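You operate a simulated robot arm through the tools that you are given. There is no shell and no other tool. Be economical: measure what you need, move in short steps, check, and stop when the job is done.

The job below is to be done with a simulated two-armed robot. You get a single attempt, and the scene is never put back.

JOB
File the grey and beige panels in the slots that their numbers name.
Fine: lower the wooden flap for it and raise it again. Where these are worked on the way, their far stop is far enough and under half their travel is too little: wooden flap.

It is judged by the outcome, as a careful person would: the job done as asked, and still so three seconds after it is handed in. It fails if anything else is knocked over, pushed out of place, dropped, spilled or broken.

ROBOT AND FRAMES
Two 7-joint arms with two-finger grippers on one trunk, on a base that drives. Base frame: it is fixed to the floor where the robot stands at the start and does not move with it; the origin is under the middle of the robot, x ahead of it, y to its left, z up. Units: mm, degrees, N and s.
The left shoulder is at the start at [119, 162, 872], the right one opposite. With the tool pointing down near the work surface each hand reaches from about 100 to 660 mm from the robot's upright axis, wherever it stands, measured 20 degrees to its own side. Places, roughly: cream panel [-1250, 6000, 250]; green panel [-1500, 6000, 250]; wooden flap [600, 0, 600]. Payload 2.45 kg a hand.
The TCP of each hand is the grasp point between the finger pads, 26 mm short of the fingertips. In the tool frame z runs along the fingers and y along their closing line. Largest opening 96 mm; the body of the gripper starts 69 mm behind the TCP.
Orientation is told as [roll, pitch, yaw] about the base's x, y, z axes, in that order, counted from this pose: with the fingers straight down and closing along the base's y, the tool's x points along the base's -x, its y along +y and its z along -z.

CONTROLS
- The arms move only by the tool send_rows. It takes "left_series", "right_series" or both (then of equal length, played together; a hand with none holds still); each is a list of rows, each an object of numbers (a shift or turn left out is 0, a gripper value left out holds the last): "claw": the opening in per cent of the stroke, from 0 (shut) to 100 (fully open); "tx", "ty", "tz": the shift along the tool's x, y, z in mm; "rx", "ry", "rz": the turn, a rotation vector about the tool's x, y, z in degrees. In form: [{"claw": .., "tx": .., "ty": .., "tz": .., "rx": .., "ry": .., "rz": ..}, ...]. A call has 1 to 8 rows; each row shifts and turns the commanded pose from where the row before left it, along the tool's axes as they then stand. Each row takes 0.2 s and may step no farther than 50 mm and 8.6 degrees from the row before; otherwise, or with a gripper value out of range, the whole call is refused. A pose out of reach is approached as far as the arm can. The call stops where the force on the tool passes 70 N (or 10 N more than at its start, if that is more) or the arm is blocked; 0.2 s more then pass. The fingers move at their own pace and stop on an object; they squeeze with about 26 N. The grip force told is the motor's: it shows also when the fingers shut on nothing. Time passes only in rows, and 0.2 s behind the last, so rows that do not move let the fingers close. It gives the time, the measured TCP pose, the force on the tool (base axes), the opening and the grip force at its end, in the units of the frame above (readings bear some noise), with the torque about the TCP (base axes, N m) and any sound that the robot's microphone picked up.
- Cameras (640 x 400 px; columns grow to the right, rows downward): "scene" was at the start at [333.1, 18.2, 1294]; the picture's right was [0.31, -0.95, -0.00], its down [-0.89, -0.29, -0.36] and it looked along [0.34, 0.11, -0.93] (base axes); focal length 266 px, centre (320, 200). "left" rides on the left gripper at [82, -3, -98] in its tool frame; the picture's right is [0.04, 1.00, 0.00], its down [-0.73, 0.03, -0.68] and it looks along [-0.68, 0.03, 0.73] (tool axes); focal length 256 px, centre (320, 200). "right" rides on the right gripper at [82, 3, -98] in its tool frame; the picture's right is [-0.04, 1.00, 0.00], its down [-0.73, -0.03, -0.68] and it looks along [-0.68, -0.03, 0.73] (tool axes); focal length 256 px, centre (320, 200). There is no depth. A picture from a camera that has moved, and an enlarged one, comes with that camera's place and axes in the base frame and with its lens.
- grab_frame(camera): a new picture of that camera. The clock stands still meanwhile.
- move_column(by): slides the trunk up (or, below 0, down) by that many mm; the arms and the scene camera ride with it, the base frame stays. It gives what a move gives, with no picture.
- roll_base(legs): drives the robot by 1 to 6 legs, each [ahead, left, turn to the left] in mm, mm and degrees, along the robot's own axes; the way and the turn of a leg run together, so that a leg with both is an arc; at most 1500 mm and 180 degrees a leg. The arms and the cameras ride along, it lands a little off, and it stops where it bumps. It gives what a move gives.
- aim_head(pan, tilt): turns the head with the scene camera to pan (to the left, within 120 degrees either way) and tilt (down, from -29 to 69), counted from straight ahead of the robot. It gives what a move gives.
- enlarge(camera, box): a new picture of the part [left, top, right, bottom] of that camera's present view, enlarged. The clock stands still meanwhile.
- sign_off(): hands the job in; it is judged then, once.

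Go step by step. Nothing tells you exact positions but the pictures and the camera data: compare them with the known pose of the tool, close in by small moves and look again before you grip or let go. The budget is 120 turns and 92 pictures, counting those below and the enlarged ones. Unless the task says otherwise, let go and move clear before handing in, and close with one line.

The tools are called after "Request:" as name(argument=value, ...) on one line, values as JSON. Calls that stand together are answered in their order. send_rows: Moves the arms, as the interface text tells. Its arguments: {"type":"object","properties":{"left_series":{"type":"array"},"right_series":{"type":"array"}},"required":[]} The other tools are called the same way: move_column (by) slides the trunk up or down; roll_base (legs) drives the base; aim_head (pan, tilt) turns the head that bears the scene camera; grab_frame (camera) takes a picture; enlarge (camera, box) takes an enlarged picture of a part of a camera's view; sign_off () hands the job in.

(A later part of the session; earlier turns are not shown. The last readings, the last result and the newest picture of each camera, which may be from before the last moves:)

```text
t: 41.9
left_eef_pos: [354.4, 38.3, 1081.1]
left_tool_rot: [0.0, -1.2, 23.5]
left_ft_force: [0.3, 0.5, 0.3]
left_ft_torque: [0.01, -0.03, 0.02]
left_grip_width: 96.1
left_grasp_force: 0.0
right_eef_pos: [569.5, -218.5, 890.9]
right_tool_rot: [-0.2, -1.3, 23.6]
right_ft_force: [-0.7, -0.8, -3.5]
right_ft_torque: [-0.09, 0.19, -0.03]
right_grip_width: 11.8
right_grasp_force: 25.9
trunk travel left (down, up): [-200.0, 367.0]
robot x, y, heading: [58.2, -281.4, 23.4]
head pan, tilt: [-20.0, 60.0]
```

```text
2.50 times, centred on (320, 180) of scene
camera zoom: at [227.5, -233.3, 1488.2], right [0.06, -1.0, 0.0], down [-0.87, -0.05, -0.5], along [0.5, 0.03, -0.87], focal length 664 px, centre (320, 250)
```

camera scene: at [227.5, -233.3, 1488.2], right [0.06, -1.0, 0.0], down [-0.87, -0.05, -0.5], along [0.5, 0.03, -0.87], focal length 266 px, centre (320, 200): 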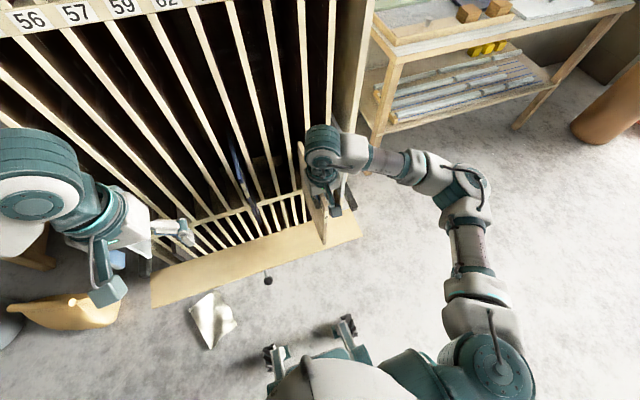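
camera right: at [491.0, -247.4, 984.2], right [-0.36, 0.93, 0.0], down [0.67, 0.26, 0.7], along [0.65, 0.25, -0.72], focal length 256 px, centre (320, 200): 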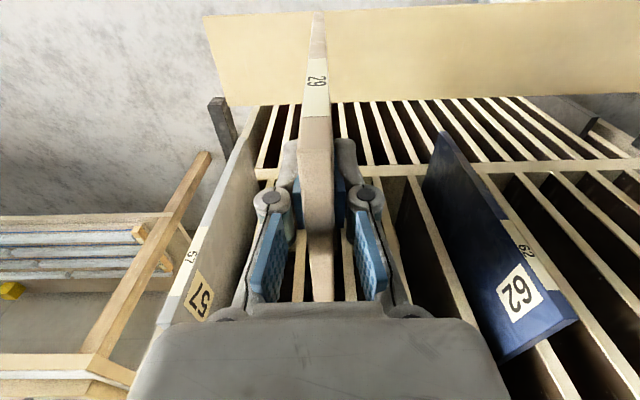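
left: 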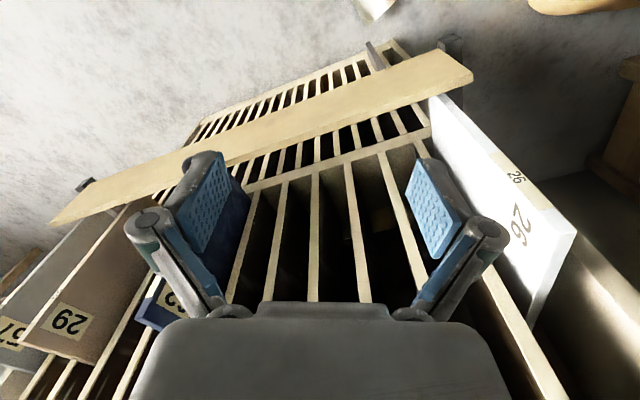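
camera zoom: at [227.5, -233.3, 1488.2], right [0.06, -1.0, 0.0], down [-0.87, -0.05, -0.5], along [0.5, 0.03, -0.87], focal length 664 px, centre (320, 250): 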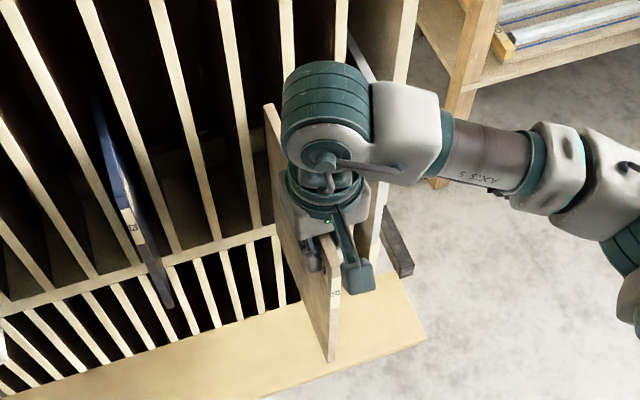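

The panel is free (depth ≈235 mm, rear at f≈630). I lift a little more, back off to clear panel 62's front, and slide 446 mm left.

Request:
send_rows(right_series=[{"tz": -6}, {"tz": -6}, {}])

Request:
roll_base(legs=[[-110, 0, 0], [0, 446, 0]])

Request:
aim_head(pan=-15, tilt=50)

Request:
grab_frame(camera="scene")

Request:
grab_frame(camera="right")

```text
t: 42.7
left_eef_pos: [350.8, 36.8, 1082.2]
left_tool_rot: [0.0, -1.6, 23.5]
left_ft_force: [-1.1, -0.1, 0.1]
left_ft_torque: [0.04, -0.02, 0.01]
left_grip_width: 96.0
left_grasp_force: 0.0
right_eef_pos: [568.1, -219.5, 903.6]
right_tool_rot: [-0.2, -1.5, 23.5]
right_ft_force: [0.3, 0.1, -4.0]
right_ft_torque: [-0.11, 0.23, 0.02]
right_grip_width: 11.7
right_grasp_force: 26.0
trunk travel left (down, up): [-200.0, 367.0]
robot x, y, heading: [62.6, -282.8, 23.5]
head pan, tilt: [-20.0, 60.0]
```

```text
t: 46.3
left_eef_pos: [71.2, 404.3, 1084.5]
left_tool_rot: [0.5, -1.5, 23.0]
left_ft_force: [0.1, -0.4, -0.7]
left_ft_torque: [0.05, -0.03, -0.02]
left_grip_width: 96.0
left_grasp_force: 0.1
right_eef_pos: [285.9, 150.5, 901.4]
right_tool_rot: [0.4, -1.6, 23.1]
right_ft_force: [0.5, -1.0, -2.3]
right_ft_torque: [-0.13, 0.24, -0.04]
right_grip_width: 11.9
right_grasp_force: 25.3
trunk travel left (down, up): [-200.0, 367.0]
robot x, y, heading: [-225.1, 97.8, 23.2]
head pan, tilt: [-20.0, 60.0]
```

```text
t: 47.0
left_eef_pos: [65.3, 407.5, 1084.7]
left_tool_rot: [0.1, -1.8, 23.0]
left_ft_force: [0.0, -0.2, 0.4]
left_ft_torque: [0.02, -0.01, 0.0]
left_grip_width: 95.7
left_grasp_force: 0.0
right_eef_pos: [282.3, 151.0, 905.1]
right_tool_rot: [0.1, -1.7, 23.0]
right_ft_force: [-0.7, 0.2, -3.3]
right_ft_torque: [-0.08, 0.22, -0.03]
right_grip_width: 11.6
right_grasp_force: 26.0
trunk travel left (down, up): [-200.0, 367.0]
robot x, y, heading: [-220.2, 97.8, 23.0]
head pan, tilt: [-15.0, 50.0]
```

```text
54 pictures are left
camera scene: at [-46.1, 151.0, 1500.7], right [0.14, -0.99, 0.0], down [-0.76, -0.11, -0.64], along [0.63, 0.09, -0.77], focal length 266 px, centre (320, 200)
```

scene: 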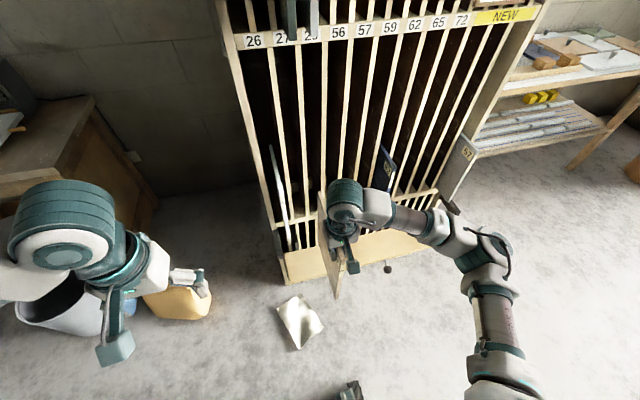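

```text
53 pictures are left
camera right: at [202.0, 121.9, 999.3], right [-0.35, 0.94, 0.0], down [0.67, 0.25, 0.7], along [0.65, 0.25, -0.71], focal length 256 px, centre (320, 200)
```

right: 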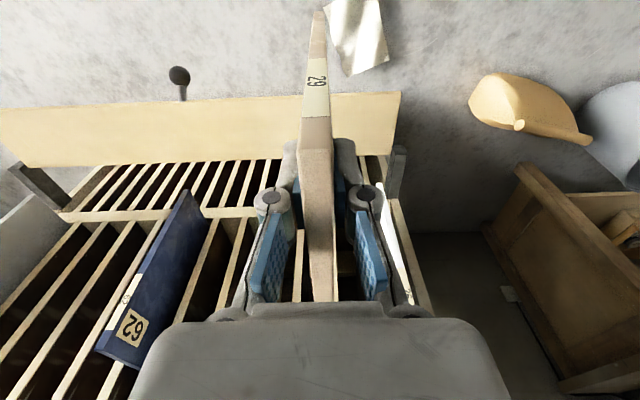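

The panel is roughly before slot 29. Enlarging to verify alignment with the slot.

Request:
enlarge(camera="scene", box=[240, 20, 400, 300])

Request:
enlarge(camera="right", box=[230, 120, 440, 320])

```text
1.43 times, centred on (320, 160) of scene
camera zoom: at [-46.1, 151.0, 1500.7], right [0.14, -0.99, 0.0], down [-0.76, -0.11, -0.64], along [0.63, 0.09, -0.77], focal length 380 px, centre (320, 257)
```

zoom: 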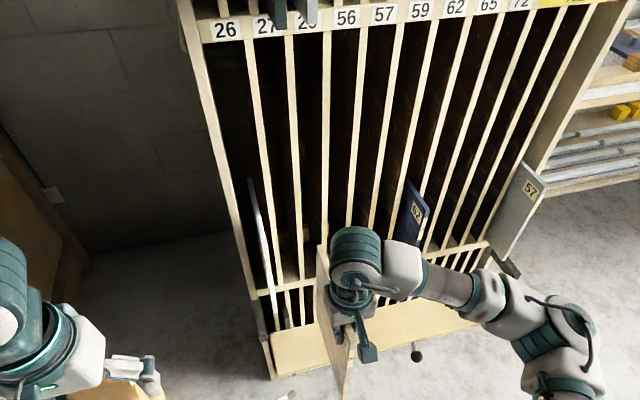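

```text
2.00 times, centred on (335, 220) of right
camera zoom: at [202.0, 121.9, 999.3], right [-0.35, 0.94, 0.0], down [0.67, 0.25, 0.7], along [0.65, 0.25, -0.71], focal length 512 px, centre (290, 160)
```

zoom: 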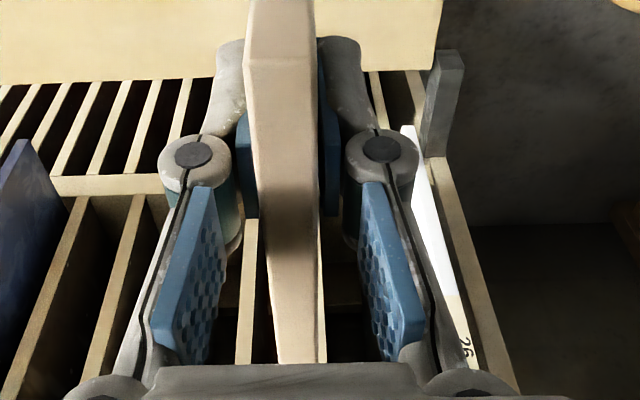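

Checking the slot opening near the panel's rear more closely.

Request:
enlarge(camera="scene", box=[270, 150, 350, 250])

```text
4.00 times, centred on (310, 200) of scene
camera zoom: at [-46.1, 151.0, 1500.7], right [0.14, -0.99, 0.0], down [-0.76, -0.11, -0.64], along [0.63, 0.09, -0.77], focal length 1063 px, centre (360, 200)
```

zoom: 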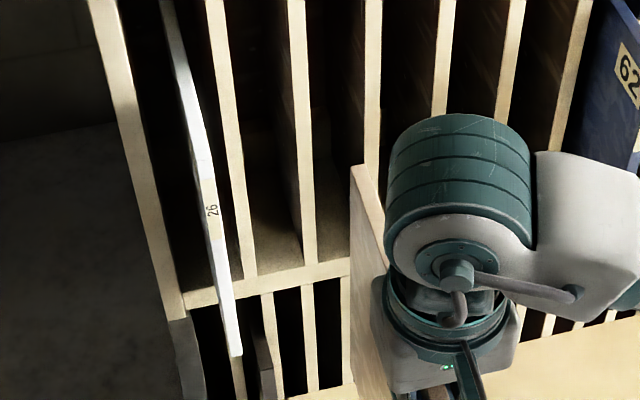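

The panel sits about 15 mm left of slot 29's centre. I shift it right with the arm, drive ahead until its rear is nearly at the dividers, and look again.

Request:
send_rows(right_series=[{"ty": -15}, {}])

Request:
roll_base(legs=[[125, 0, 0.4]])

Request:
enlarge(camera="scene", box=[270, 80, 430, 240])

Request:
grab_frame(camera="right")

```text
t: 47.6
left_eef_pos: [60.1, 418.7, 1083.4]
left_tool_rot: [-0.2, -1.8, 23.2]
left_ft_force: [-0.2, -0.1, -0.2]
left_ft_torque: [-0.06, 0.03, -0.01]
left_grip_width: 96.0
left_grasp_force: 0.0
right_eef_pos: [283.4, 146.8, 906.9]
right_tool_rot: [-0.4, -1.6, 23.2]
right_ft_force: [-0.4, -0.2, -2.5]
right_ft_torque: [-0.15, 0.2, -0.02]
right_grip_width: 11.8
right_grasp_force: 26.4
trunk travel left (down, up): [-200.0, 367.0]
robot x, y, heading: [-226.1, 98.5, 23.2]
head pan, tilt: [-15.0, 50.0]
```

```text
t: 48.9
left_eef_pos: [179.6, 458.6, 1084.9]
left_tool_rot: [0.1, -1.7, 23.4]
left_ft_force: [0.7, -0.5, 0.3]
left_ft_torque: [0.0, 0.04, 0.0]
left_grip_width: 95.9
left_grasp_force: 0.0
right_eef_pos: [403.7, 190.1, 904.6]
right_tool_rot: [0.1, -1.6, 23.3]
right_ft_force: [0.3, -1.7, -3.0]
right_ft_torque: [-0.11, 0.21, 0.0]
right_grip_width: 11.5
right_grasp_force: 25.9
trunk travel left (down, up): [-200.0, 367.0]
robot x, y, heading: [-111.6, 149.0, 23.4]
head pan, tilt: [-15.0, 50.0]
```

```text
2.50 times, centred on (350, 160) of scene
camera zoom: at [71.3, 197.4, 1500.8], right [0.15, -0.99, 0.0], down [-0.76, -0.11, -0.64], along [0.63, 0.1, -0.77], focal length 664 px, centre (245, 300)
```

zoom: 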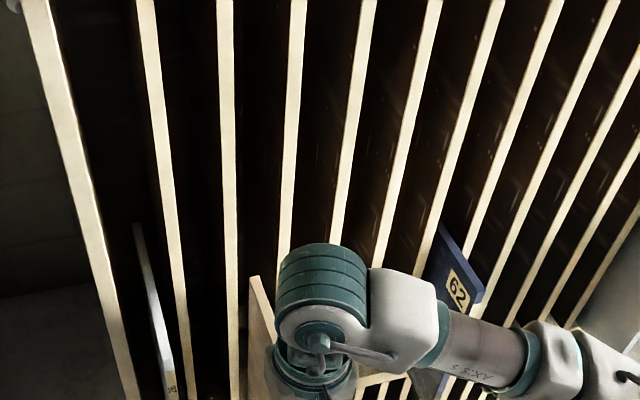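

```text
48 pictures are left
camera right: at [324.0, 160.0, 998.9], right [-0.36, 0.93, 0.0], down [0.67, 0.26, 0.7], along [0.65, 0.25, -0.71], focal length 256 px, centre (320, 200)
```

right: 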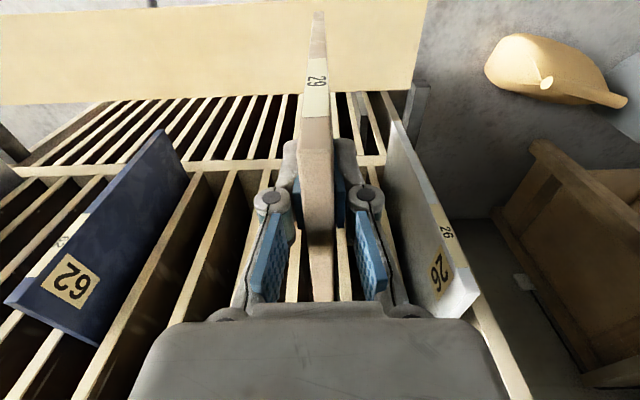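

Aligned: the rear edge is centred between the dividers. Driving in.

Request:
roll_base(legs=[[100, 0, 0]])

Request:
grab_frame(camera="right")

```text
t: 50.0
left_eef_pos: [268.0, 503.0, 1084.6]
left_tool_rot: [-0.1, -1.8, 23.4]
left_ft_force: [0.8, 0.9, -0.2]
left_ft_torque: [0.01, 0.04, 0.0]
left_grip_width: 96.3
left_grasp_force: 0.0
right_eef_pos: [491.7, 233.4, 907.9]
right_tool_rot: [-0.1, -1.9, 23.4]
right_ft_force: [0.0, -0.2, -3.1]
right_ft_torque: [-0.11, 0.26, 0.0]
right_grip_width: 11.9
right_grasp_force: 26.1
trunk travel left (down, up): [-200.0, 367.0]
robot x, y, heading: [-14.0, 187.0, 23.5]
head pan, tilt: [-15.0, 50.0]
```

```text
47 pictures are left
camera right: at [411.4, 203.2, 1001.1], right [-0.36, 0.93, 0.0], down [0.66, 0.26, 0.7], along [0.66, 0.25, -0.71], focal length 256 px, centre (320, 200)
```

right: 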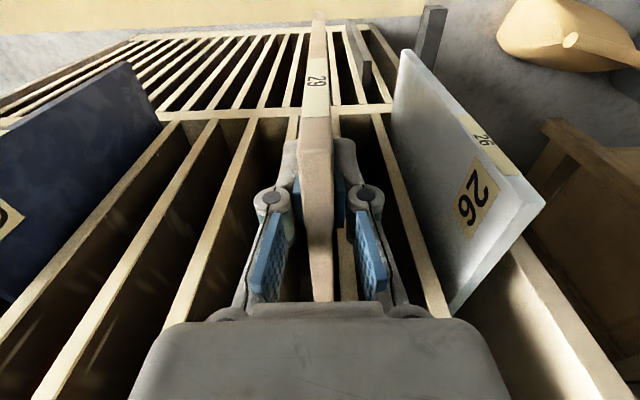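

Inside the slot with no contact. Final ~55 mm with a small nudge right.

Request:
roll_base(legs=[[55, -5, 0]])

Request:
grab_frame(camera="right")

```text
t: 51.0
left_eef_pos: [313.3, 520.4, 1087.0]
left_tool_rot: [-0.1, -2.2, 23.4]
left_ft_force: [-0.2, -0.4, 0.5]
left_ft_torque: [-0.04, 0.04, 0.03]
left_grip_width: 96.1
left_grasp_force: 0.1
right_eef_pos: [538.4, 249.8, 909.0]
right_tool_rot: [-0.3, -2.1, 23.6]
right_ft_force: [0.0, -0.3, -3.2]
right_ft_torque: [-0.08, 0.23, -0.02]
right_grip_width: 11.8
right_grasp_force: 26.0
trunk travel left (down, up): [-200.0, 367.0]
robot x, y, heading: [34.2, 204.3, 23.4]
head pan, tilt: [-15.0, 50.0]
```

```text
46 pictures are left
camera right: at [458.7, 220.9, 1002.9], right [-0.36, 0.93, 0.0], down [0.66, 0.26, 0.71], along [0.66, 0.25, -0.71], focal length 256 px, centre (320, 200)
```

right: 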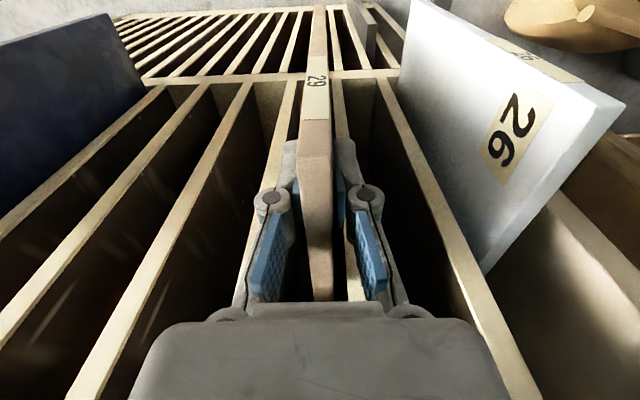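

Depth matches its former place. Lowering ~26 mm onto the shelf.

Request:
send_rows(right_series=[{"tz": 9}, {"tz": 8}, {"tz": 6}, {}])

```text
t: 52.0
left_eef_pos: [310.2, 518.0, 1089.3]
left_tool_rot: [0.0, -2.4, 23.4]
left_ft_force: [0.0, -0.5, 1.0]
left_ft_torque: [0.01, -0.01, -0.01]
left_grip_width: 96.0
left_grasp_force: 0.0
right_eef_pos: [539.0, 250.5, 888.3]
right_tool_rot: [-0.2, -2.2, 23.6]
right_ft_force: [-0.7, 0.9, -3.5]
right_ft_torque: [-0.09, 0.2, 0.05]
right_grip_width: 11.6
right_grasp_force: 25.8
trunk travel left (down, up): [-200.0, 367.0]
robot x, y, heading: [33.9, 204.3, 23.2]
head pan, tilt: [-15.0, 50.0]
```

Request:
send_rows(right_series=[{"tz": 4}, {"tz": 3}, {}, {}])

Request:
enlarge(camera="scene", box=[250, 120, 400, 280])

```text
t: 53.0
left_eef_pos: [310.4, 517.2, 1089.4]
left_tool_rot: [0.0, -2.4, 23.4]
left_ft_force: [0.4, 0.2, 0.1]
left_ft_torque: [0.0, -0.01, -0.01]
left_grip_width: 95.9
left_grasp_force: 0.0
right_eef_pos: [538.6, 248.5, 881.2]
right_tool_rot: [0.0, -2.4, 23.5]
right_ft_force: [-0.8, -0.8, 5.5]
right_ft_torque: [-0.13, 0.32, 0.01]
right_grip_width: 11.8
right_grasp_force: 25.9
trunk travel left (down, up): [-200.0, 367.0]
robot x, y, heading: [36.2, 207.9, 23.5]
head pan, tilt: [-15.0, 50.0]
```

```text
2.50 times, centred on (325, 200) of scene
camera zoom: at [210.6, 260.5, 1501.1], right [0.15, -0.99, 0.0], down [-0.76, -0.11, -0.64], along [0.63, 0.09, -0.77], focal length 664 px, centre (308, 200)
```

zoom: 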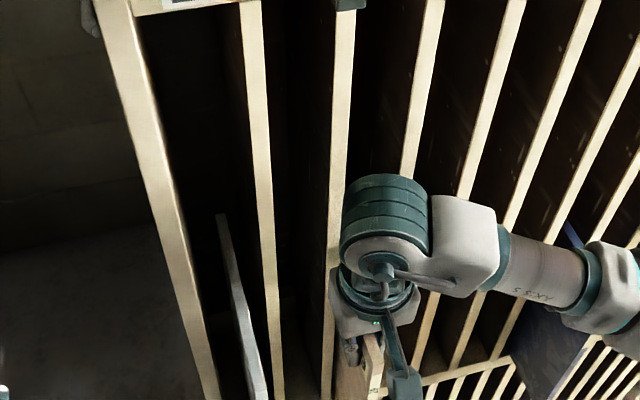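

It's seated (5.5 N up) between the dividers of slot 29. I release and lift clear.

Request:
send_rows(right_series=[{"claw": 40}, {}, {"tz": -25}, {"tz": -40}, {"tz": -30}, {}])

Request:
grab_frame(camera="right")

```text
t: 54.4
left_eef_pos: [312.4, 517.1, 1088.8]
left_tool_rot: [0.0, -2.3, 23.5]
left_ft_force: [0.0, -0.1, -0.3]
left_ft_torque: [-0.01, 0.01, 0.01]
left_grip_width: 95.7
left_grasp_force: 0.0
right_eef_pos: [537.2, 248.5, 974.7]
right_tool_rot: [-0.2, -2.4, 23.5]
right_ft_force: [0.3, -0.5, -0.8]
right_ft_torque: [0.01, 0.04, 0.02]
right_grip_width: 38.6
right_grasp_force: 0.1
trunk travel left (down, up): [-200.0, 367.0]
robot x, y, heading: [39.6, 205.0, 23.4]
head pan, tilt: [-15.0, 50.0]
```

```text
44 pictures are left
camera right: at [456.7, 218.2, 1069.7], right [-0.36, 0.93, 0.0], down [0.66, 0.26, 0.71], along [0.66, 0.25, -0.71], focal length 256 px, centre (320, 200)
```

right: 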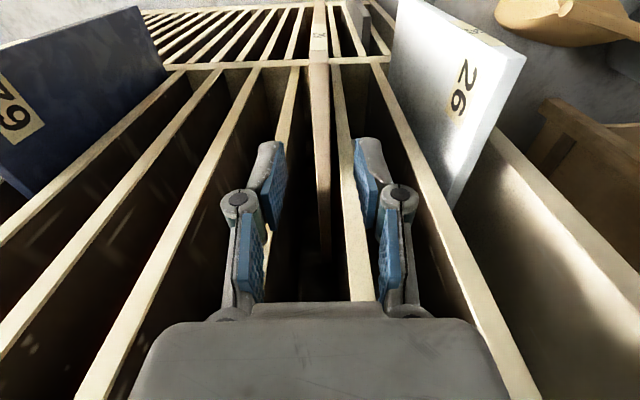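

Panel 29 stands in slot 29. Next, grey 57: back off a bit and shift right ~560 mm.

Request:
roll_base(legs=[[-75, 0, 0], [0, -560, 0]])

Request:
grab_frame(camera="right")

Request:
grab_frame(camera="scene")

```text
t: 56.6
left_eef_pos: [273.9, 383.0, 1082.1]
left_tool_rot: [-2.9, -2.8, 24.4]
left_ft_force: [-0.3, 0.4, -0.5]
left_ft_torque: [-0.11, -0.01, 0.0]
left_grip_width: 95.8
left_grasp_force: 0.0
right_eef_pos: [504.0, 113.6, 987.9]
right_tool_rot: [-3.0, -3.0, 24.5]
right_ft_force: [-0.8, 1.5, 0.0]
right_ft_torque: [-0.03, -0.08, -0.01]
right_grip_width: 38.4
right_grasp_force: 0.1
trunk travel left (down, up): [-200.0, 367.0]
robot x, y, heading: [32.6, 27.7, 23.9]
head pan, tilt: [-15.0, 50.0]
stopped in leg 2: the robot was blocked; the commanded pose is now the measured one
```

```text
43 pictures are left
camera right: at [421.0, 85.3, 1080.7], right [-0.37, 0.93, -0.05], down [0.63, 0.29, 0.72], along [0.68, 0.24, -0.7], focal length 256 px, centre (320, 200)
```

right: 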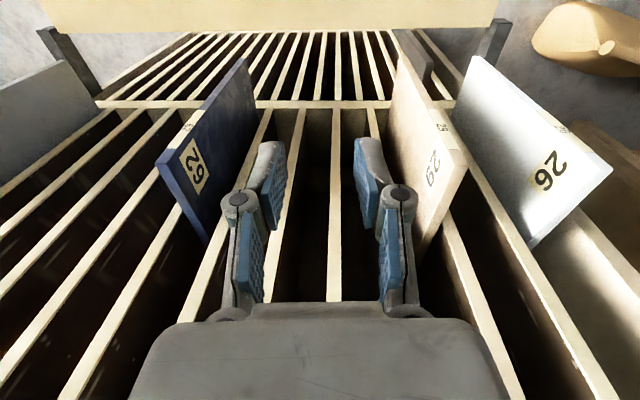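

```text
42 pictures are left
camera scene: at [187.6, 123.2, 1501.0], right [0.15, -0.99, 0.03], down [-0.75, -0.14, -0.65], along [0.64, 0.08, -0.76], focal length 266 px, centre (320, 200)
```

scene: 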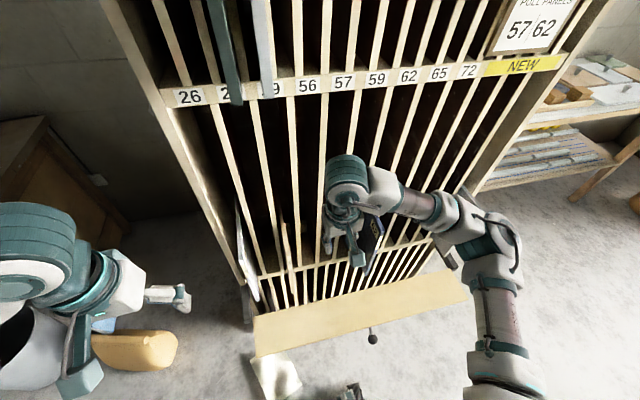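

Blocked while sliding right, with the upper body tipped left — the right elbow may be touching something. I look before moving.

Request:
enlarge(camera="scene", box=[400, 140, 560, 300])

```text
2.50 times, centred on (480, 220) of scene
camera zoom: at [187.6, 123.2, 1501.0], right [0.15, -0.99, 0.03], down [-0.75, -0.14, -0.65], along [0.64, 0.08, -0.76], focal length 664 px, centre (-80, 150)
```

zoom: 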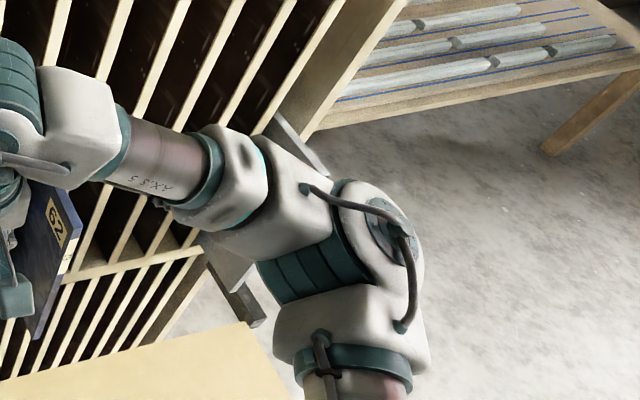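

The elbow is against panel 57's side. I retreat left, then back, and view panel 57.

Request:
roll_base(legs=[[0, 60, 0], [-250, 0, 0]])

Request:
aim_head(pan=-20, tilt=40)

Request:
grab_frame(camera="scene")

```text
t: 59.0
left_eef_pos: [24.0, 337.8, 1086.0]
left_tool_rot: [-2.5, -3.1, 24.3]
left_ft_force: [-0.3, 0.7, 1.6]
left_ft_torque: [-0.06, -0.04, 0.02]
left_grip_width: 96.2
left_grasp_force: 0.1
right_eef_pos: [254.8, 68.7, 990.0]
right_tool_rot: [-2.7, -3.3, 24.5]
right_ft_force: [-1.1, 0.2, 0.1]
right_ft_torque: [-0.05, -0.16, 0.0]
right_grip_width: 38.2
right_grasp_force: 0.0
trunk travel left (down, up): [-200.0, 367.0]
robot x, y, heading: [-215.7, -11.9, 24.0]
head pan, tilt: [-15.0, 50.0]
```

```text
t: 59.7
left_eef_pos: [33.5, 317.5, 1089.8]
left_tool_rot: [-1.3, -3.1, 24.1]
left_ft_force: [0.1, -0.1, -0.1]
left_ft_torque: [0.02, 0.02, 0.0]
left_grip_width: 96.0
left_grasp_force: 0.1
right_eef_pos: [261.3, 49.5, 988.3]
right_tool_rot: [-1.7, -3.3, 24.3]
right_ft_force: [0.6, 0.8, -0.2]
right_ft_torque: [0.03, 0.04, 0.0]
right_grip_width: 38.5
right_grasp_force: 0.1
trunk travel left (down, up): [-200.0, 367.0]
robot x, y, heading: [-214.8, -14.9, 23.8]
head pan, tilt: [-20.0, 40.0]
```

```text
40 pictures are left
camera scene: at [-18.8, 6.6, 1513.7], right [0.07, -1.0, -0.02], down [-0.65, -0.03, -0.76], along [0.75, 0.06, -0.65], focal length 266 px, centre (320, 200)
```

scene: 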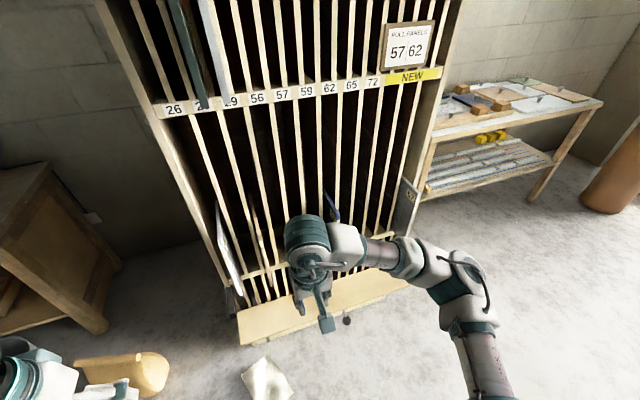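

Panels seem to be standing; enlarging both 57 and 29.

Request:
enlarge(camera="scene", box=[360, 130, 460, 260])

Request:
enlarge(camera="scene", box=[190, 160, 310, 320])

```text
3.08 times, centred on (410, 195) of scene
camera zoom: at [-18.8, 6.6, 1513.7], right [0.07, -1.0, -0.02], down [-0.65, -0.03, -0.76], along [0.75, 0.06, -0.65], focal length 818 px, centre (43, 215)
```

zoom: 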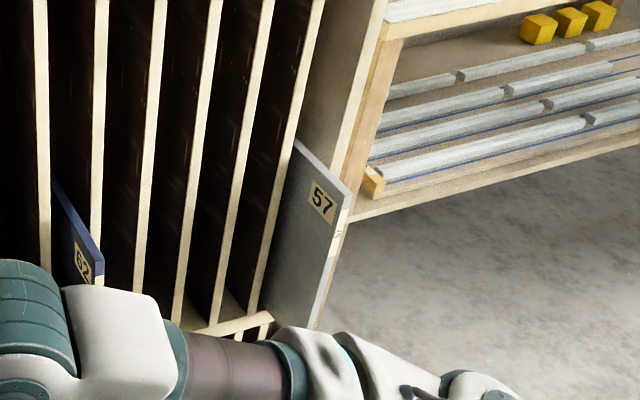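

```text
2.50 times, centred on (250, 240) of scene
camera zoom: at [-18.8, 6.6, 1513.7], right [0.07, -1.0, -0.02], down [-0.65, -0.03, -0.76], along [0.75, 0.06, -0.65], focal length 664 px, centre (495, 100)
```

zoom: 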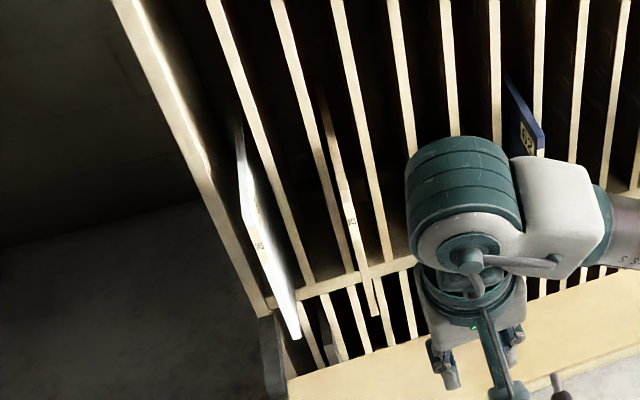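

Both panels stand fine. From this back-off position I slide right ~488 mm, then approach 57.

Request:
roll_base(legs=[[0, -488, 0], [215, 0, 0]])

Request:
send_rows(right_series=[{"claw": 80, "ry": 2}, {}, {}])

Request:
grab_frame(camera="right")

Request:
grab_frame(camera="scene")

```text
t: 63.9
left_eef_pos: [434.0, -63.6, 1096.1]
left_tool_rot: [0.0, -3.3, 25.2]
left_ft_force: [1.5, -0.6, -0.2]
left_ft_torque: [0.17, 0.09, 0.01]
left_grip_width: 96.1
left_grasp_force: 0.1
right_eef_pos: [668.3, -325.0, 983.6]
right_tool_rot: [-0.3, -3.1, 25.3]
right_ft_force: [1.6, -1.9, -0.6]
right_ft_torque: [0.17, 0.15, -0.02]
right_grip_width: 38.3
right_grasp_force: 0.0
trunk travel left (down, up): [-200.0, 367.0]
robot x, y, heading: [182.3, -378.4, 25.2]
head pan, tilt: [-20.0, 40.0]
```

```text
t: 64.9
left_eef_pos: [410.9, -35.9, 1090.8]
left_tool_rot: [-2.3, -3.7, 25.2]
left_ft_force: [0.2, 0.5, -0.3]
left_ft_torque: [-0.06, -0.01, -0.02]
left_grip_width: 95.9
left_grasp_force: 0.0
right_eef_pos: [649.3, -300.5, 994.4]
right_tool_rot: [-2.5, -1.7, 25.4]
right_ft_force: [-0.8, 0.9, 1.3]
right_ft_torque: [-0.04, -0.07, -0.03]
right_grip_width: 76.8
right_grasp_force: 0.0
trunk travel left (down, up): [-200.0, 367.0]
robot x, y, heading: [186.3, -383.5, 24.8]
head pan, tilt: [-20.0, 40.0]
stopped in row 3 (right hand): the arm was blocked; the commanded pose is now the measured one
```

```text
37 pictures are left
camera right: at [568.4, -329.7, 1088.1], right [-0.39, 0.92, -0.04], down [0.64, 0.31, 0.7], along [0.66, 0.25, -0.71], focal length 256 px, centre (320, 200)
```

right: 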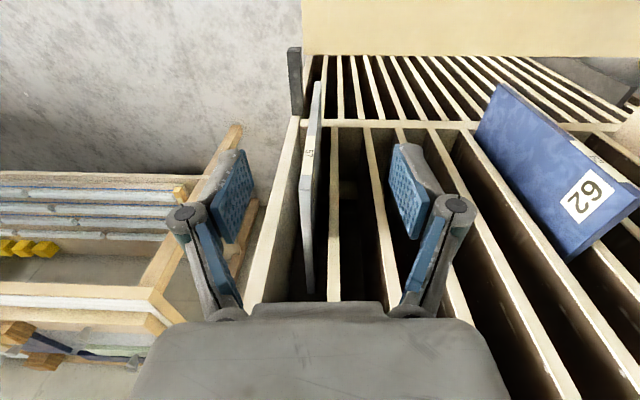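

```text
36 pictures are left
camera scene: at [368.7, -336.6, 1515.0], right [0.09, -1.0, 0.0], down [-0.64, -0.05, -0.76], along [0.76, 0.07, -0.65], focal length 266 px, centre (320, 200)
```

scene: 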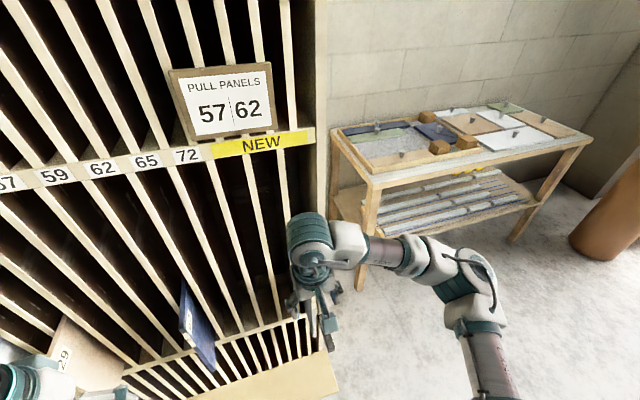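

Something makes the robot lean left by ~2°, though I see nothing near the hand or elbow. I let it settle a moment and look down around the base.

Request:
send_rows(right_series=[{}, {}, {}, {}, {}, {}])

Request:
aim_head(pan=-45, tilt=69)

Request:
grab_frame(camera="scene")

```text
t: 66.3
left_eef_pos: [425.0, -62.0, 1095.6]
left_tool_rot: [-1.0, -3.7, 24.8]
left_ft_force: [-0.2, -0.4, 0.4]
left_ft_torque: [0.08, 0.04, -0.03]
left_grip_width: 96.0
left_grasp_force: 0.1
right_eef_pos: [661.2, -326.7, 989.6]
right_tool_rot: [-1.4, -1.5, 25.1]
right_ft_force: [0.5, -0.3, 0.2]
right_ft_torque: [0.06, 0.09, -0.02]
right_grip_width: 76.8
right_grasp_force: 0.0
trunk travel left (down, up): [-200.0, 367.0]
robot x, y, heading: [186.8, -388.1, 25.0]
head pan, tilt: [-20.0, 40.0]
```

```text
t: 67.2
left_eef_pos: [424.4, -61.9, 1095.1]
left_tool_rot: [-1.0, -3.6, 24.9]
left_ft_force: [-1.3, -0.7, 0.1]
left_ft_torque: [0.18, 0.01, 0.02]
left_grip_width: 95.8
left_grasp_force: 0.0
right_eef_pos: [660.6, -324.0, 989.8]
right_tool_rot: [-1.3, -1.6, 25.1]
right_ft_force: [0.6, -0.6, 0.1]
right_ft_torque: [0.09, 0.05, 0.02]
right_grip_width: 76.9
right_grasp_force: 0.2
trunk travel left (down, up): [-200.0, 367.0]
robot x, y, heading: [182.5, -389.4, 25.2]
head pan, tilt: [-45.0, 68.8]
```

```text
35 pictures are left
camera scene: at [346.9, -383.3, 1478.3], right [-0.34, -0.94, -0.01], down [-0.88, 0.32, -0.35], along [0.33, -0.11, -0.94], focal length 266 px, centre (320, 200)
```

scene: 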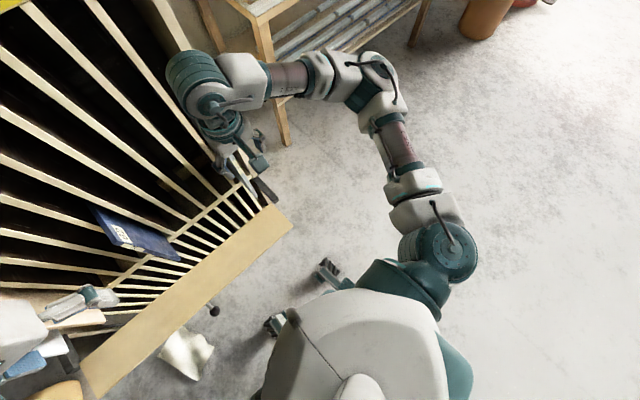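

It settles at about -1°, nothing in contact. I turn the base back square (−1.5°) and recheck the hand over 57.

Request:
roll_base(legs=[[0, 0, -1.5]])

Request:
grab_frame(camera="right")

```text
t: 68.0
left_eef_pos: [431.7, -65.6, 1094.6]
left_tool_rot: [-1.1, -3.7, 23.4]
left_ft_force: [0.9, -0.1, 0.5]
left_ft_torque: [0.05, 0.03, -0.02]
left_grip_width: 95.8
left_grasp_force: 0.0
right_eef_pos: [660.8, -335.3, 991.1]
right_tool_rot: [-1.4, -1.6, 23.5]
right_ft_force: [0.5, -0.5, 0.0]
right_ft_torque: [0.05, 0.06, -0.03]
right_grip_width: 76.9
right_grasp_force: 0.1
trunk travel left (down, up): [-200.0, 367.0]
robot x, y, heading: [188.5, -390.5, 23.6]
head pan, tilt: [-45.0, 68.8]
```

```text
34 pictures are left
camera right: at [581.5, -363.1, 1085.2], right [-0.36, 0.93, -0.02], down [0.66, 0.27, 0.7], along [0.66, 0.24, -0.71], focal length 256 px, centre (320, 200)
```

right: 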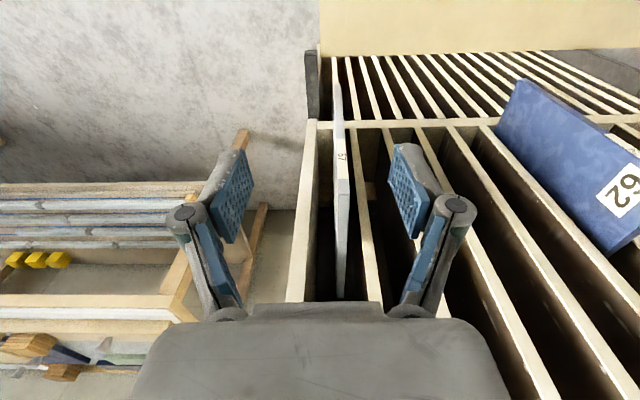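

Panel 57 is ~20 mm left of the hand centre. Shift left, go forward 110, and come down most of the way.

Request:
send_rows(right_series=[{"ty": 18, "rx": -1.3, "ry": 1.5}, {"tx": -37}, {"tx": -37}, {"tx": -36}, {"tz": 30}, {"tz": 25}, {}, {}])

Request:
grab_frame(camera="right")

```text
t: 69.8
left_eef_pos: [426.1, -63.0, 1094.4]
left_tool_rot: [-1.5, -3.8, 23.3]
left_ft_force: [0.6, -0.3, 0.1]
left_ft_torque: [0.04, 0.01, -0.01]
left_grip_width: 95.9
left_grasp_force: 0.1
right_eef_pos: [751.1, -275.0, 936.8]
right_tool_rot: [-0.5, -0.3, 23.5]
right_ft_force: [0.9, -1.3, 0.2]
right_ft_torque: [0.05, 0.02, 0.02]
right_grip_width: 76.5
right_grasp_force: 0.0
trunk travel left (down, up): [-200.0, 367.0]
robot x, y, heading: [185.8, -389.7, 23.4]
head pan, tilt: [-45.0, 68.8]
```

```text
33 pictures are left
camera right: at [673.5, -303.1, 1034.0], right [-0.36, 0.93, -0.01], down [0.68, 0.27, 0.68], along [0.64, 0.24, -0.73], focal length 256 px, centre (320, 200)
```

right: 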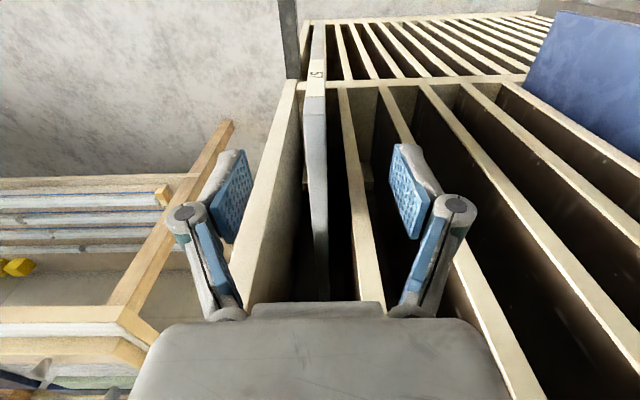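

Centred. Descending and closing.

Request:
send_rows(right_series=[{"tz": 28}, {"tz": 26}, {}, {"claw": 0}, {}, {}, {}])

Request:
grab_frame(camera="right")

```text
t: 71.4
left_eef_pos: [425.1, -60.2, 1095.4]
left_tool_rot: [-1.6, -3.9, 23.3]
left_ft_force: [-0.1, 0.1, -0.3]
left_ft_torque: [0.03, -0.06, -0.02]
left_grip_width: 96.1
left_grasp_force: 0.1
right_eef_pos: [748.8, -274.1, 882.3]
right_tool_rot: [-0.6, -0.4, 23.6]
right_ft_force: [-0.4, -0.2, 1.3]
right_ft_torque: [0.16, 0.0, 0.0]
right_grip_width: 11.7
right_grasp_force: 25.8
trunk travel left (down, up): [-200.0, 367.0]
robot x, y, heading: [187.4, -388.8, 23.5]
head pan, tilt: [-45.0, 68.8]
```

```text
32 pictures are left
camera right: at [672.2, -302.3, 979.4], right [-0.36, 0.93, -0.01], down [0.68, 0.27, 0.68], along [0.64, 0.24, -0.73], focal length 256 px, centre (320, 200)
```

right: 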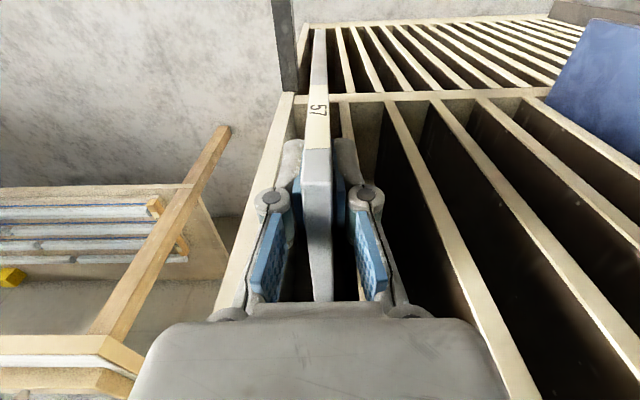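

Panel 57 is gripped. Lift slightly and draw it out with the base.

Request:
send_rows(right_series=[{"tz": -5}, {"tz": -5}, {}])

Request:
roll_base(legs=[[-130, 0, 0]])

Request:
grab_frame(camera="right")

```text
t: 72.2
left_eef_pos: [424.5, -57.2, 1093.8]
left_tool_rot: [-1.7, -3.8, 23.3]
left_ft_force: [0.2, 0.4, 0.4]
left_ft_torque: [-0.02, 0.01, 0.0]
left_grip_width: 95.9
left_grasp_force: 0.0
right_eef_pos: [749.4, -269.1, 893.3]
right_tool_rot: [-0.8, -0.2, 23.5]
right_ft_force: [0.4, -0.4, -3.3]
right_ft_torque: [-0.09, 0.26, 0.01]
right_grip_width: 11.7
right_grasp_force: 25.8
trunk travel left (down, up): [-200.0, 367.0]
robot x, y, heading: [187.7, -390.3, 23.6]
head pan, tilt: [-45.0, 68.8]
```

```text
t: 73.5
left_eef_pos: [300.1, -106.6, 1092.8]
left_tool_rot: [-1.8, -3.9, 23.7]
left_ft_force: [0.2, -0.3, 0.5]
left_ft_torque: [0.02, -0.01, 0.02]
left_grip_width: 95.9
left_grasp_force: 0.1
right_eef_pos: [625.7, -318.4, 893.7]
right_tool_rot: [-0.8, -0.3, 23.8]
right_ft_force: [-1.1, 0.3, -3.4]
right_ft_torque: [-0.09, 0.23, -0.01]
right_grip_width: 11.8
right_grasp_force: 25.3
trunk travel left (down, up): [-200.0, 367.0]
robot x, y, heading: [63.8, -443.1, 23.6]
head pan, tilt: [-45.0, 68.8]
```

```text
31 pictures are left
camera right: at [547.5, -347.2, 990.4], right [-0.37, 0.93, -0.01], down [0.68, 0.28, 0.68], along [0.64, 0.24, -0.73], focal length 256 px, centre (320, 200)
```

right: 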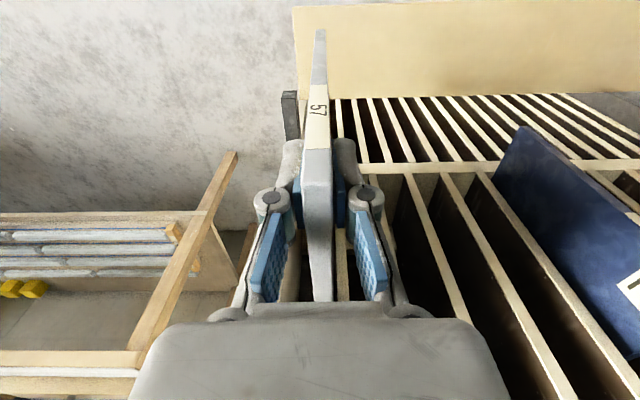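

Good. Lift further, back off 140, slide left 438.

Request:
send_rows(right_series=[{"tz": -6}, {"tz": -6}, {}])

Request:
roll_base(legs=[[-145, 0, 0], [0, 438, 0]])

Request:
aim_head(pan=-15, tilt=50)

Request:
grab_frame(camera="right")

Request:
enlarge(camera="scene", box=[240, 80, 440, 280])

```text
t: 74.3
left_eef_pos: [295.5, -109.6, 1095.4]
left_tool_rot: [-1.8, -4.1, 23.6]
left_ft_force: [0.7, 0.1, 0.1]
left_ft_torque: [-0.01, -0.02, 0.02]
left_grip_width: 96.4
left_grasp_force: 0.0
right_eef_pos: [621.3, -321.1, 908.8]
right_tool_rot: [-0.7, -0.5, 23.7]
right_ft_force: [0.5, -0.8, -1.7]
right_ft_torque: [-0.1, 0.24, 0.0]
right_grip_width: 11.4
right_grasp_force: 25.7
trunk travel left (down, up): [-200.0, 367.0]
robot x, y, heading: [63.2, -443.5, 23.6]
head pan, tilt: [-45.0, 68.8]
```

```text
t: 77.9
left_eef_pos: [-19.1, 230.3, 1097.1]
left_tool_rot: [-1.4, -4.0, 24.4]
left_ft_force: [-0.7, -0.5, -0.6]
left_ft_torque: [0.01, -0.01, -0.03]
left_grip_width: 95.7
left_grasp_force: 0.1
right_eef_pos: [312.6, 25.3, 908.1]
right_tool_rot: [-0.5, -0.5, 24.5]
right_ft_force: [0.5, 0.3, -3.0]
right_ft_torque: [-0.14, 0.27, -0.04]
right_grip_width: 11.7
right_grasp_force: 26.0
trunk travel left (down, up): [-200.0, 367.0]
robot x, y, heading: [-248.0, -100.6, 24.8]
head pan, tilt: [-45.0, 68.8]
```

```text
t: 78.8
left_eef_pos: [-22.7, 226.4, 1098.7]
left_tool_rot: [-1.3, -4.4, 24.3]
left_ft_force: [0.1, 0.2, -1.1]
left_ft_torque: [-0.02, 0.01, -0.02]
left_grip_width: 96.1
left_grasp_force: 0.0
right_eef_pos: [308.9, 21.7, 910.4]
right_tool_rot: [-0.5, -0.7, 24.4]
right_ft_force: [0.3, 0.5, -3.7]
right_ft_torque: [-0.08, 0.27, 0.0]
right_grip_width: 11.6
right_grasp_force: 26.0
trunk travel left (down, up): [-200.0, 367.0]
robot x, y, heading: [-250.2, -101.4, 24.6]
head pan, tilt: [-15.0, 50.0]
```

```text
30 pictures are left
camera right: at [231.1, -8.5, 1006.0], right [-0.38, 0.93, -0.01], down [0.67, 0.28, 0.69], along [0.64, 0.26, -0.73], focal length 256 px, centre (320, 200)
```

right: 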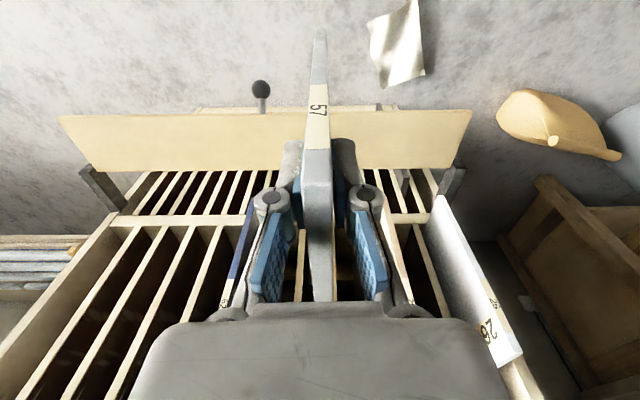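

```text
2.00 times, centred on (340, 180) of scene
camera zoom: at [-69.6, -45.2, 1500.6], right [0.16, -0.99, 0.0], down [-0.76, -0.13, -0.64], along [0.63, 0.11, -0.77], focal length 531 px, centre (280, 240)
```

zoom: 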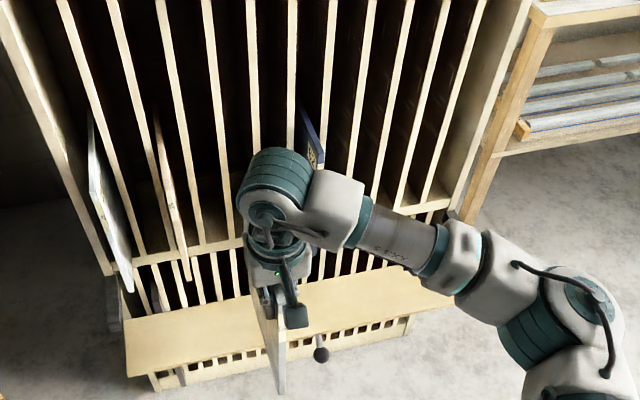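

Nearly aligned with slot 57; square up by −1° and advance to just short of the dividers.

Request:
roll_base(legs=[[0, 0, -1.0], [140, 0, 0]])

Request:
grab_frame(camera="right")

Request:
enlarge(camera="scene", box=[240, 60, 400, 240])

```text
t: 80.5
left_eef_pos: [114.8, 283.7, 1097.3]
left_tool_rot: [-1.6, -4.4, 23.4]
left_ft_force: [0.8, 0.0, 0.5]
left_ft_torque: [0.0, 0.03, 0.02]
left_grip_width: 96.0
left_grasp_force: 0.1
right_eef_pos: [441.0, 72.6, 911.1]
right_tool_rot: [-0.5, -0.7, 23.6]
right_ft_force: [0.2, 1.0, -3.2]
right_ft_torque: [-0.08, 0.28, -0.01]
right_grip_width: 11.9
right_grasp_force: 26.1
trunk travel left (down, up): [-200.0, 367.0]
robot x, y, heading: [-115.4, -41.5, 23.8]
head pan, tilt: [-15.0, 50.0]
```

```text
28 pictures are left
camera right: at [363.3, 43.5, 1006.5], right [-0.36, 0.93, -0.01], down [0.67, 0.27, 0.69], along [0.64, 0.24, -0.73], focal length 256 px, centre (320, 200)
```

right: 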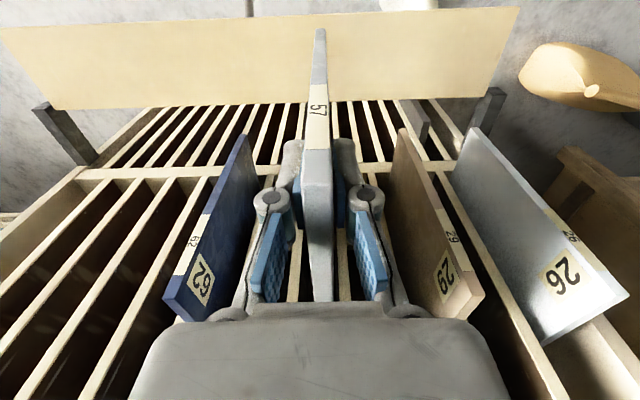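

```text
2.22 times, centred on (320, 150) of scene
camera zoom: at [61.2, 12.5, 1500.9], right [0.15, -0.99, 0.0], down [-0.76, -0.11, -0.64], along [0.63, 0.09, -0.77], focal length 590 px, centre (320, 311)
```

zoom: 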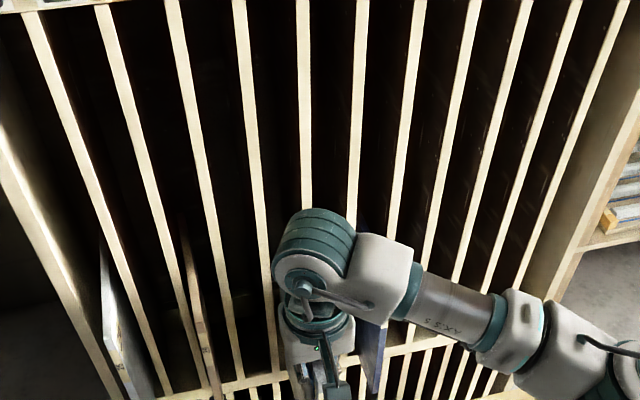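

Enlarging the wrist view to count dividers between 57 and 29.

Request:
enlarge(camera="right", box=[240, 90, 470, 310])

```text
1.82 times, centred on (355, 200) of right
camera zoom: at [363.3, 43.5, 1006.5], right [-0.36, 0.93, -0.01], down [0.67, 0.27, 0.69], along [0.64, 0.24, -0.73], focal length 465 px, centre (256, 200)
```

zoom: 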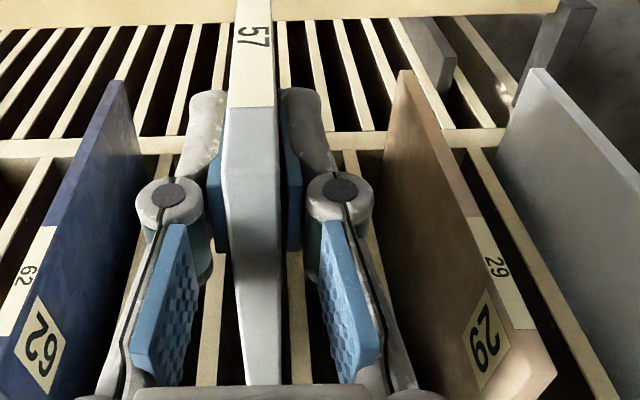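

Two dividers separate 57 from 29 (slot 56 between) and two from 62, so it's at slot 57 and centred. Driving in.

Request:
roll_base(legs=[[90, 0, 0]])

Request:
grab_frame(camera="right")

```text
t: 81.7
left_eef_pos: [193.2, 321.3, 1099.3]
left_tool_rot: [-1.6, -4.6, 23.6]
left_ft_force: [-0.5, -0.1, 0.9]
left_ft_torque: [0.0, 0.05, -0.05]
left_grip_width: 95.8
left_grasp_force: 0.2
right_eef_pos: [522.8, 109.5, 912.6]
right_tool_rot: [-0.6, -0.9, 23.6]
right_ft_force: [0.5, -0.2, -3.3]
right_ft_torque: [-0.14, 0.28, -0.01]
right_grip_width: 11.6
right_grasp_force: 26.3
trunk travel left (down, up): [-200.0, 367.0]
robot x, y, heading: [-32.4, -5.0, 23.5]
head pan, tilt: [-15.0, 50.0]
```

```text
25 pictures are left
camera right: at [442.8, 80.8, 1008.2], right [-0.36, 0.93, -0.01], down [0.67, 0.27, 0.69], along [0.65, 0.24, -0.72], focal length 256 px, centre (320, 200)
```

right: 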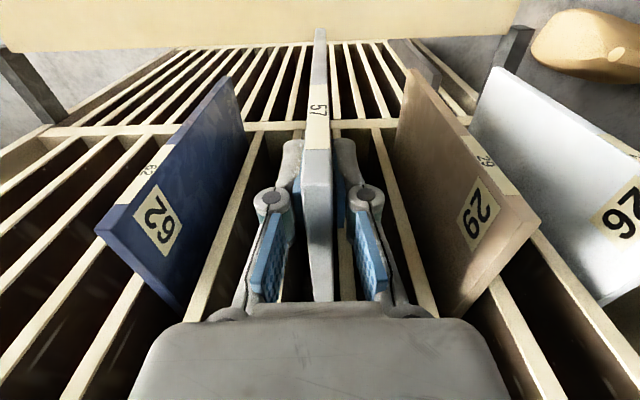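

Clear. Final 55 mm, then lower.

Request:
roll_base(legs=[[55, 0, 0]])

Request:
send_rows(right_series=[{"tz": 9}, {"tz": 9}, {"tz": 6}, {}, {}])

Request:
grab_frame(camera="right")

```text
t: 82.6
left_eef_pos: [237.1, 340.5, 1100.7]
left_tool_rot: [-1.6, -4.8, 23.5]
left_ft_force: [0.1, 0.6, 0.1]
left_ft_torque: [-0.02, 0.05, -0.02]
left_grip_width: 96.1
left_grasp_force: 0.1
right_eef_pos: [565.2, 130.5, 915.0]
right_tool_rot: [-0.7, -1.1, 23.7]
right_ft_force: [1.5, -0.2, -3.6]
right_ft_torque: [-0.16, 0.28, 0.0]
right_grip_width: 12.0
right_grasp_force: 25.9
trunk travel left (down, up): [-200.0, 367.0]
robot x, y, heading: [16.6, 15.0, 23.9]
head pan, tilt: [-15.0, 50.0]
```

```text
t: 83.8
left_eef_pos: [235.5, 339.7, 1101.0]
left_tool_rot: [-1.6, -4.9, 23.5]
left_ft_force: [-0.4, 0.3, 0.4]
left_ft_torque: [0.01, 0.01, 0.0]
left_grip_width: 95.9
left_grasp_force: 0.1
right_eef_pos: [564.1, 127.6, 893.9]
right_tool_rot: [-0.6, -1.3, 23.7]
right_ft_force: [-0.1, 0.2, -4.5]
right_ft_torque: [-0.14, 0.27, -0.01]
right_grip_width: 11.4
right_grasp_force: 25.8
trunk travel left (down, up): [-200.0, 367.0]
robot x, y, heading: [16.3, 16.8, 23.6]
head pan, tilt: [-15.0, 50.0]
```

```text
24 pictures are left
camera right: at [484.7, 99.1, 988.3], right [-0.36, 0.93, -0.01], down [0.67, 0.27, 0.7], along [0.65, 0.25, -0.72], focal length 256 px, centre (320, 200)
```

right: 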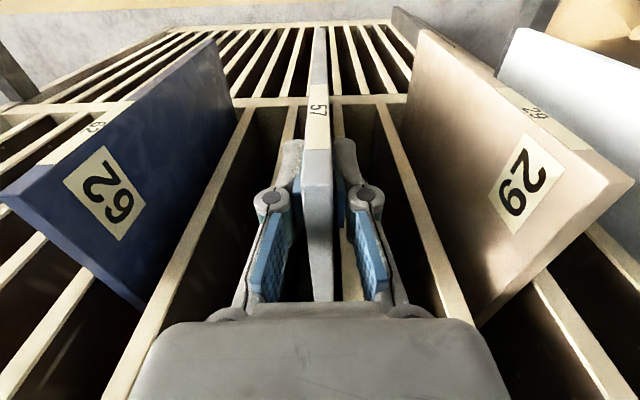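

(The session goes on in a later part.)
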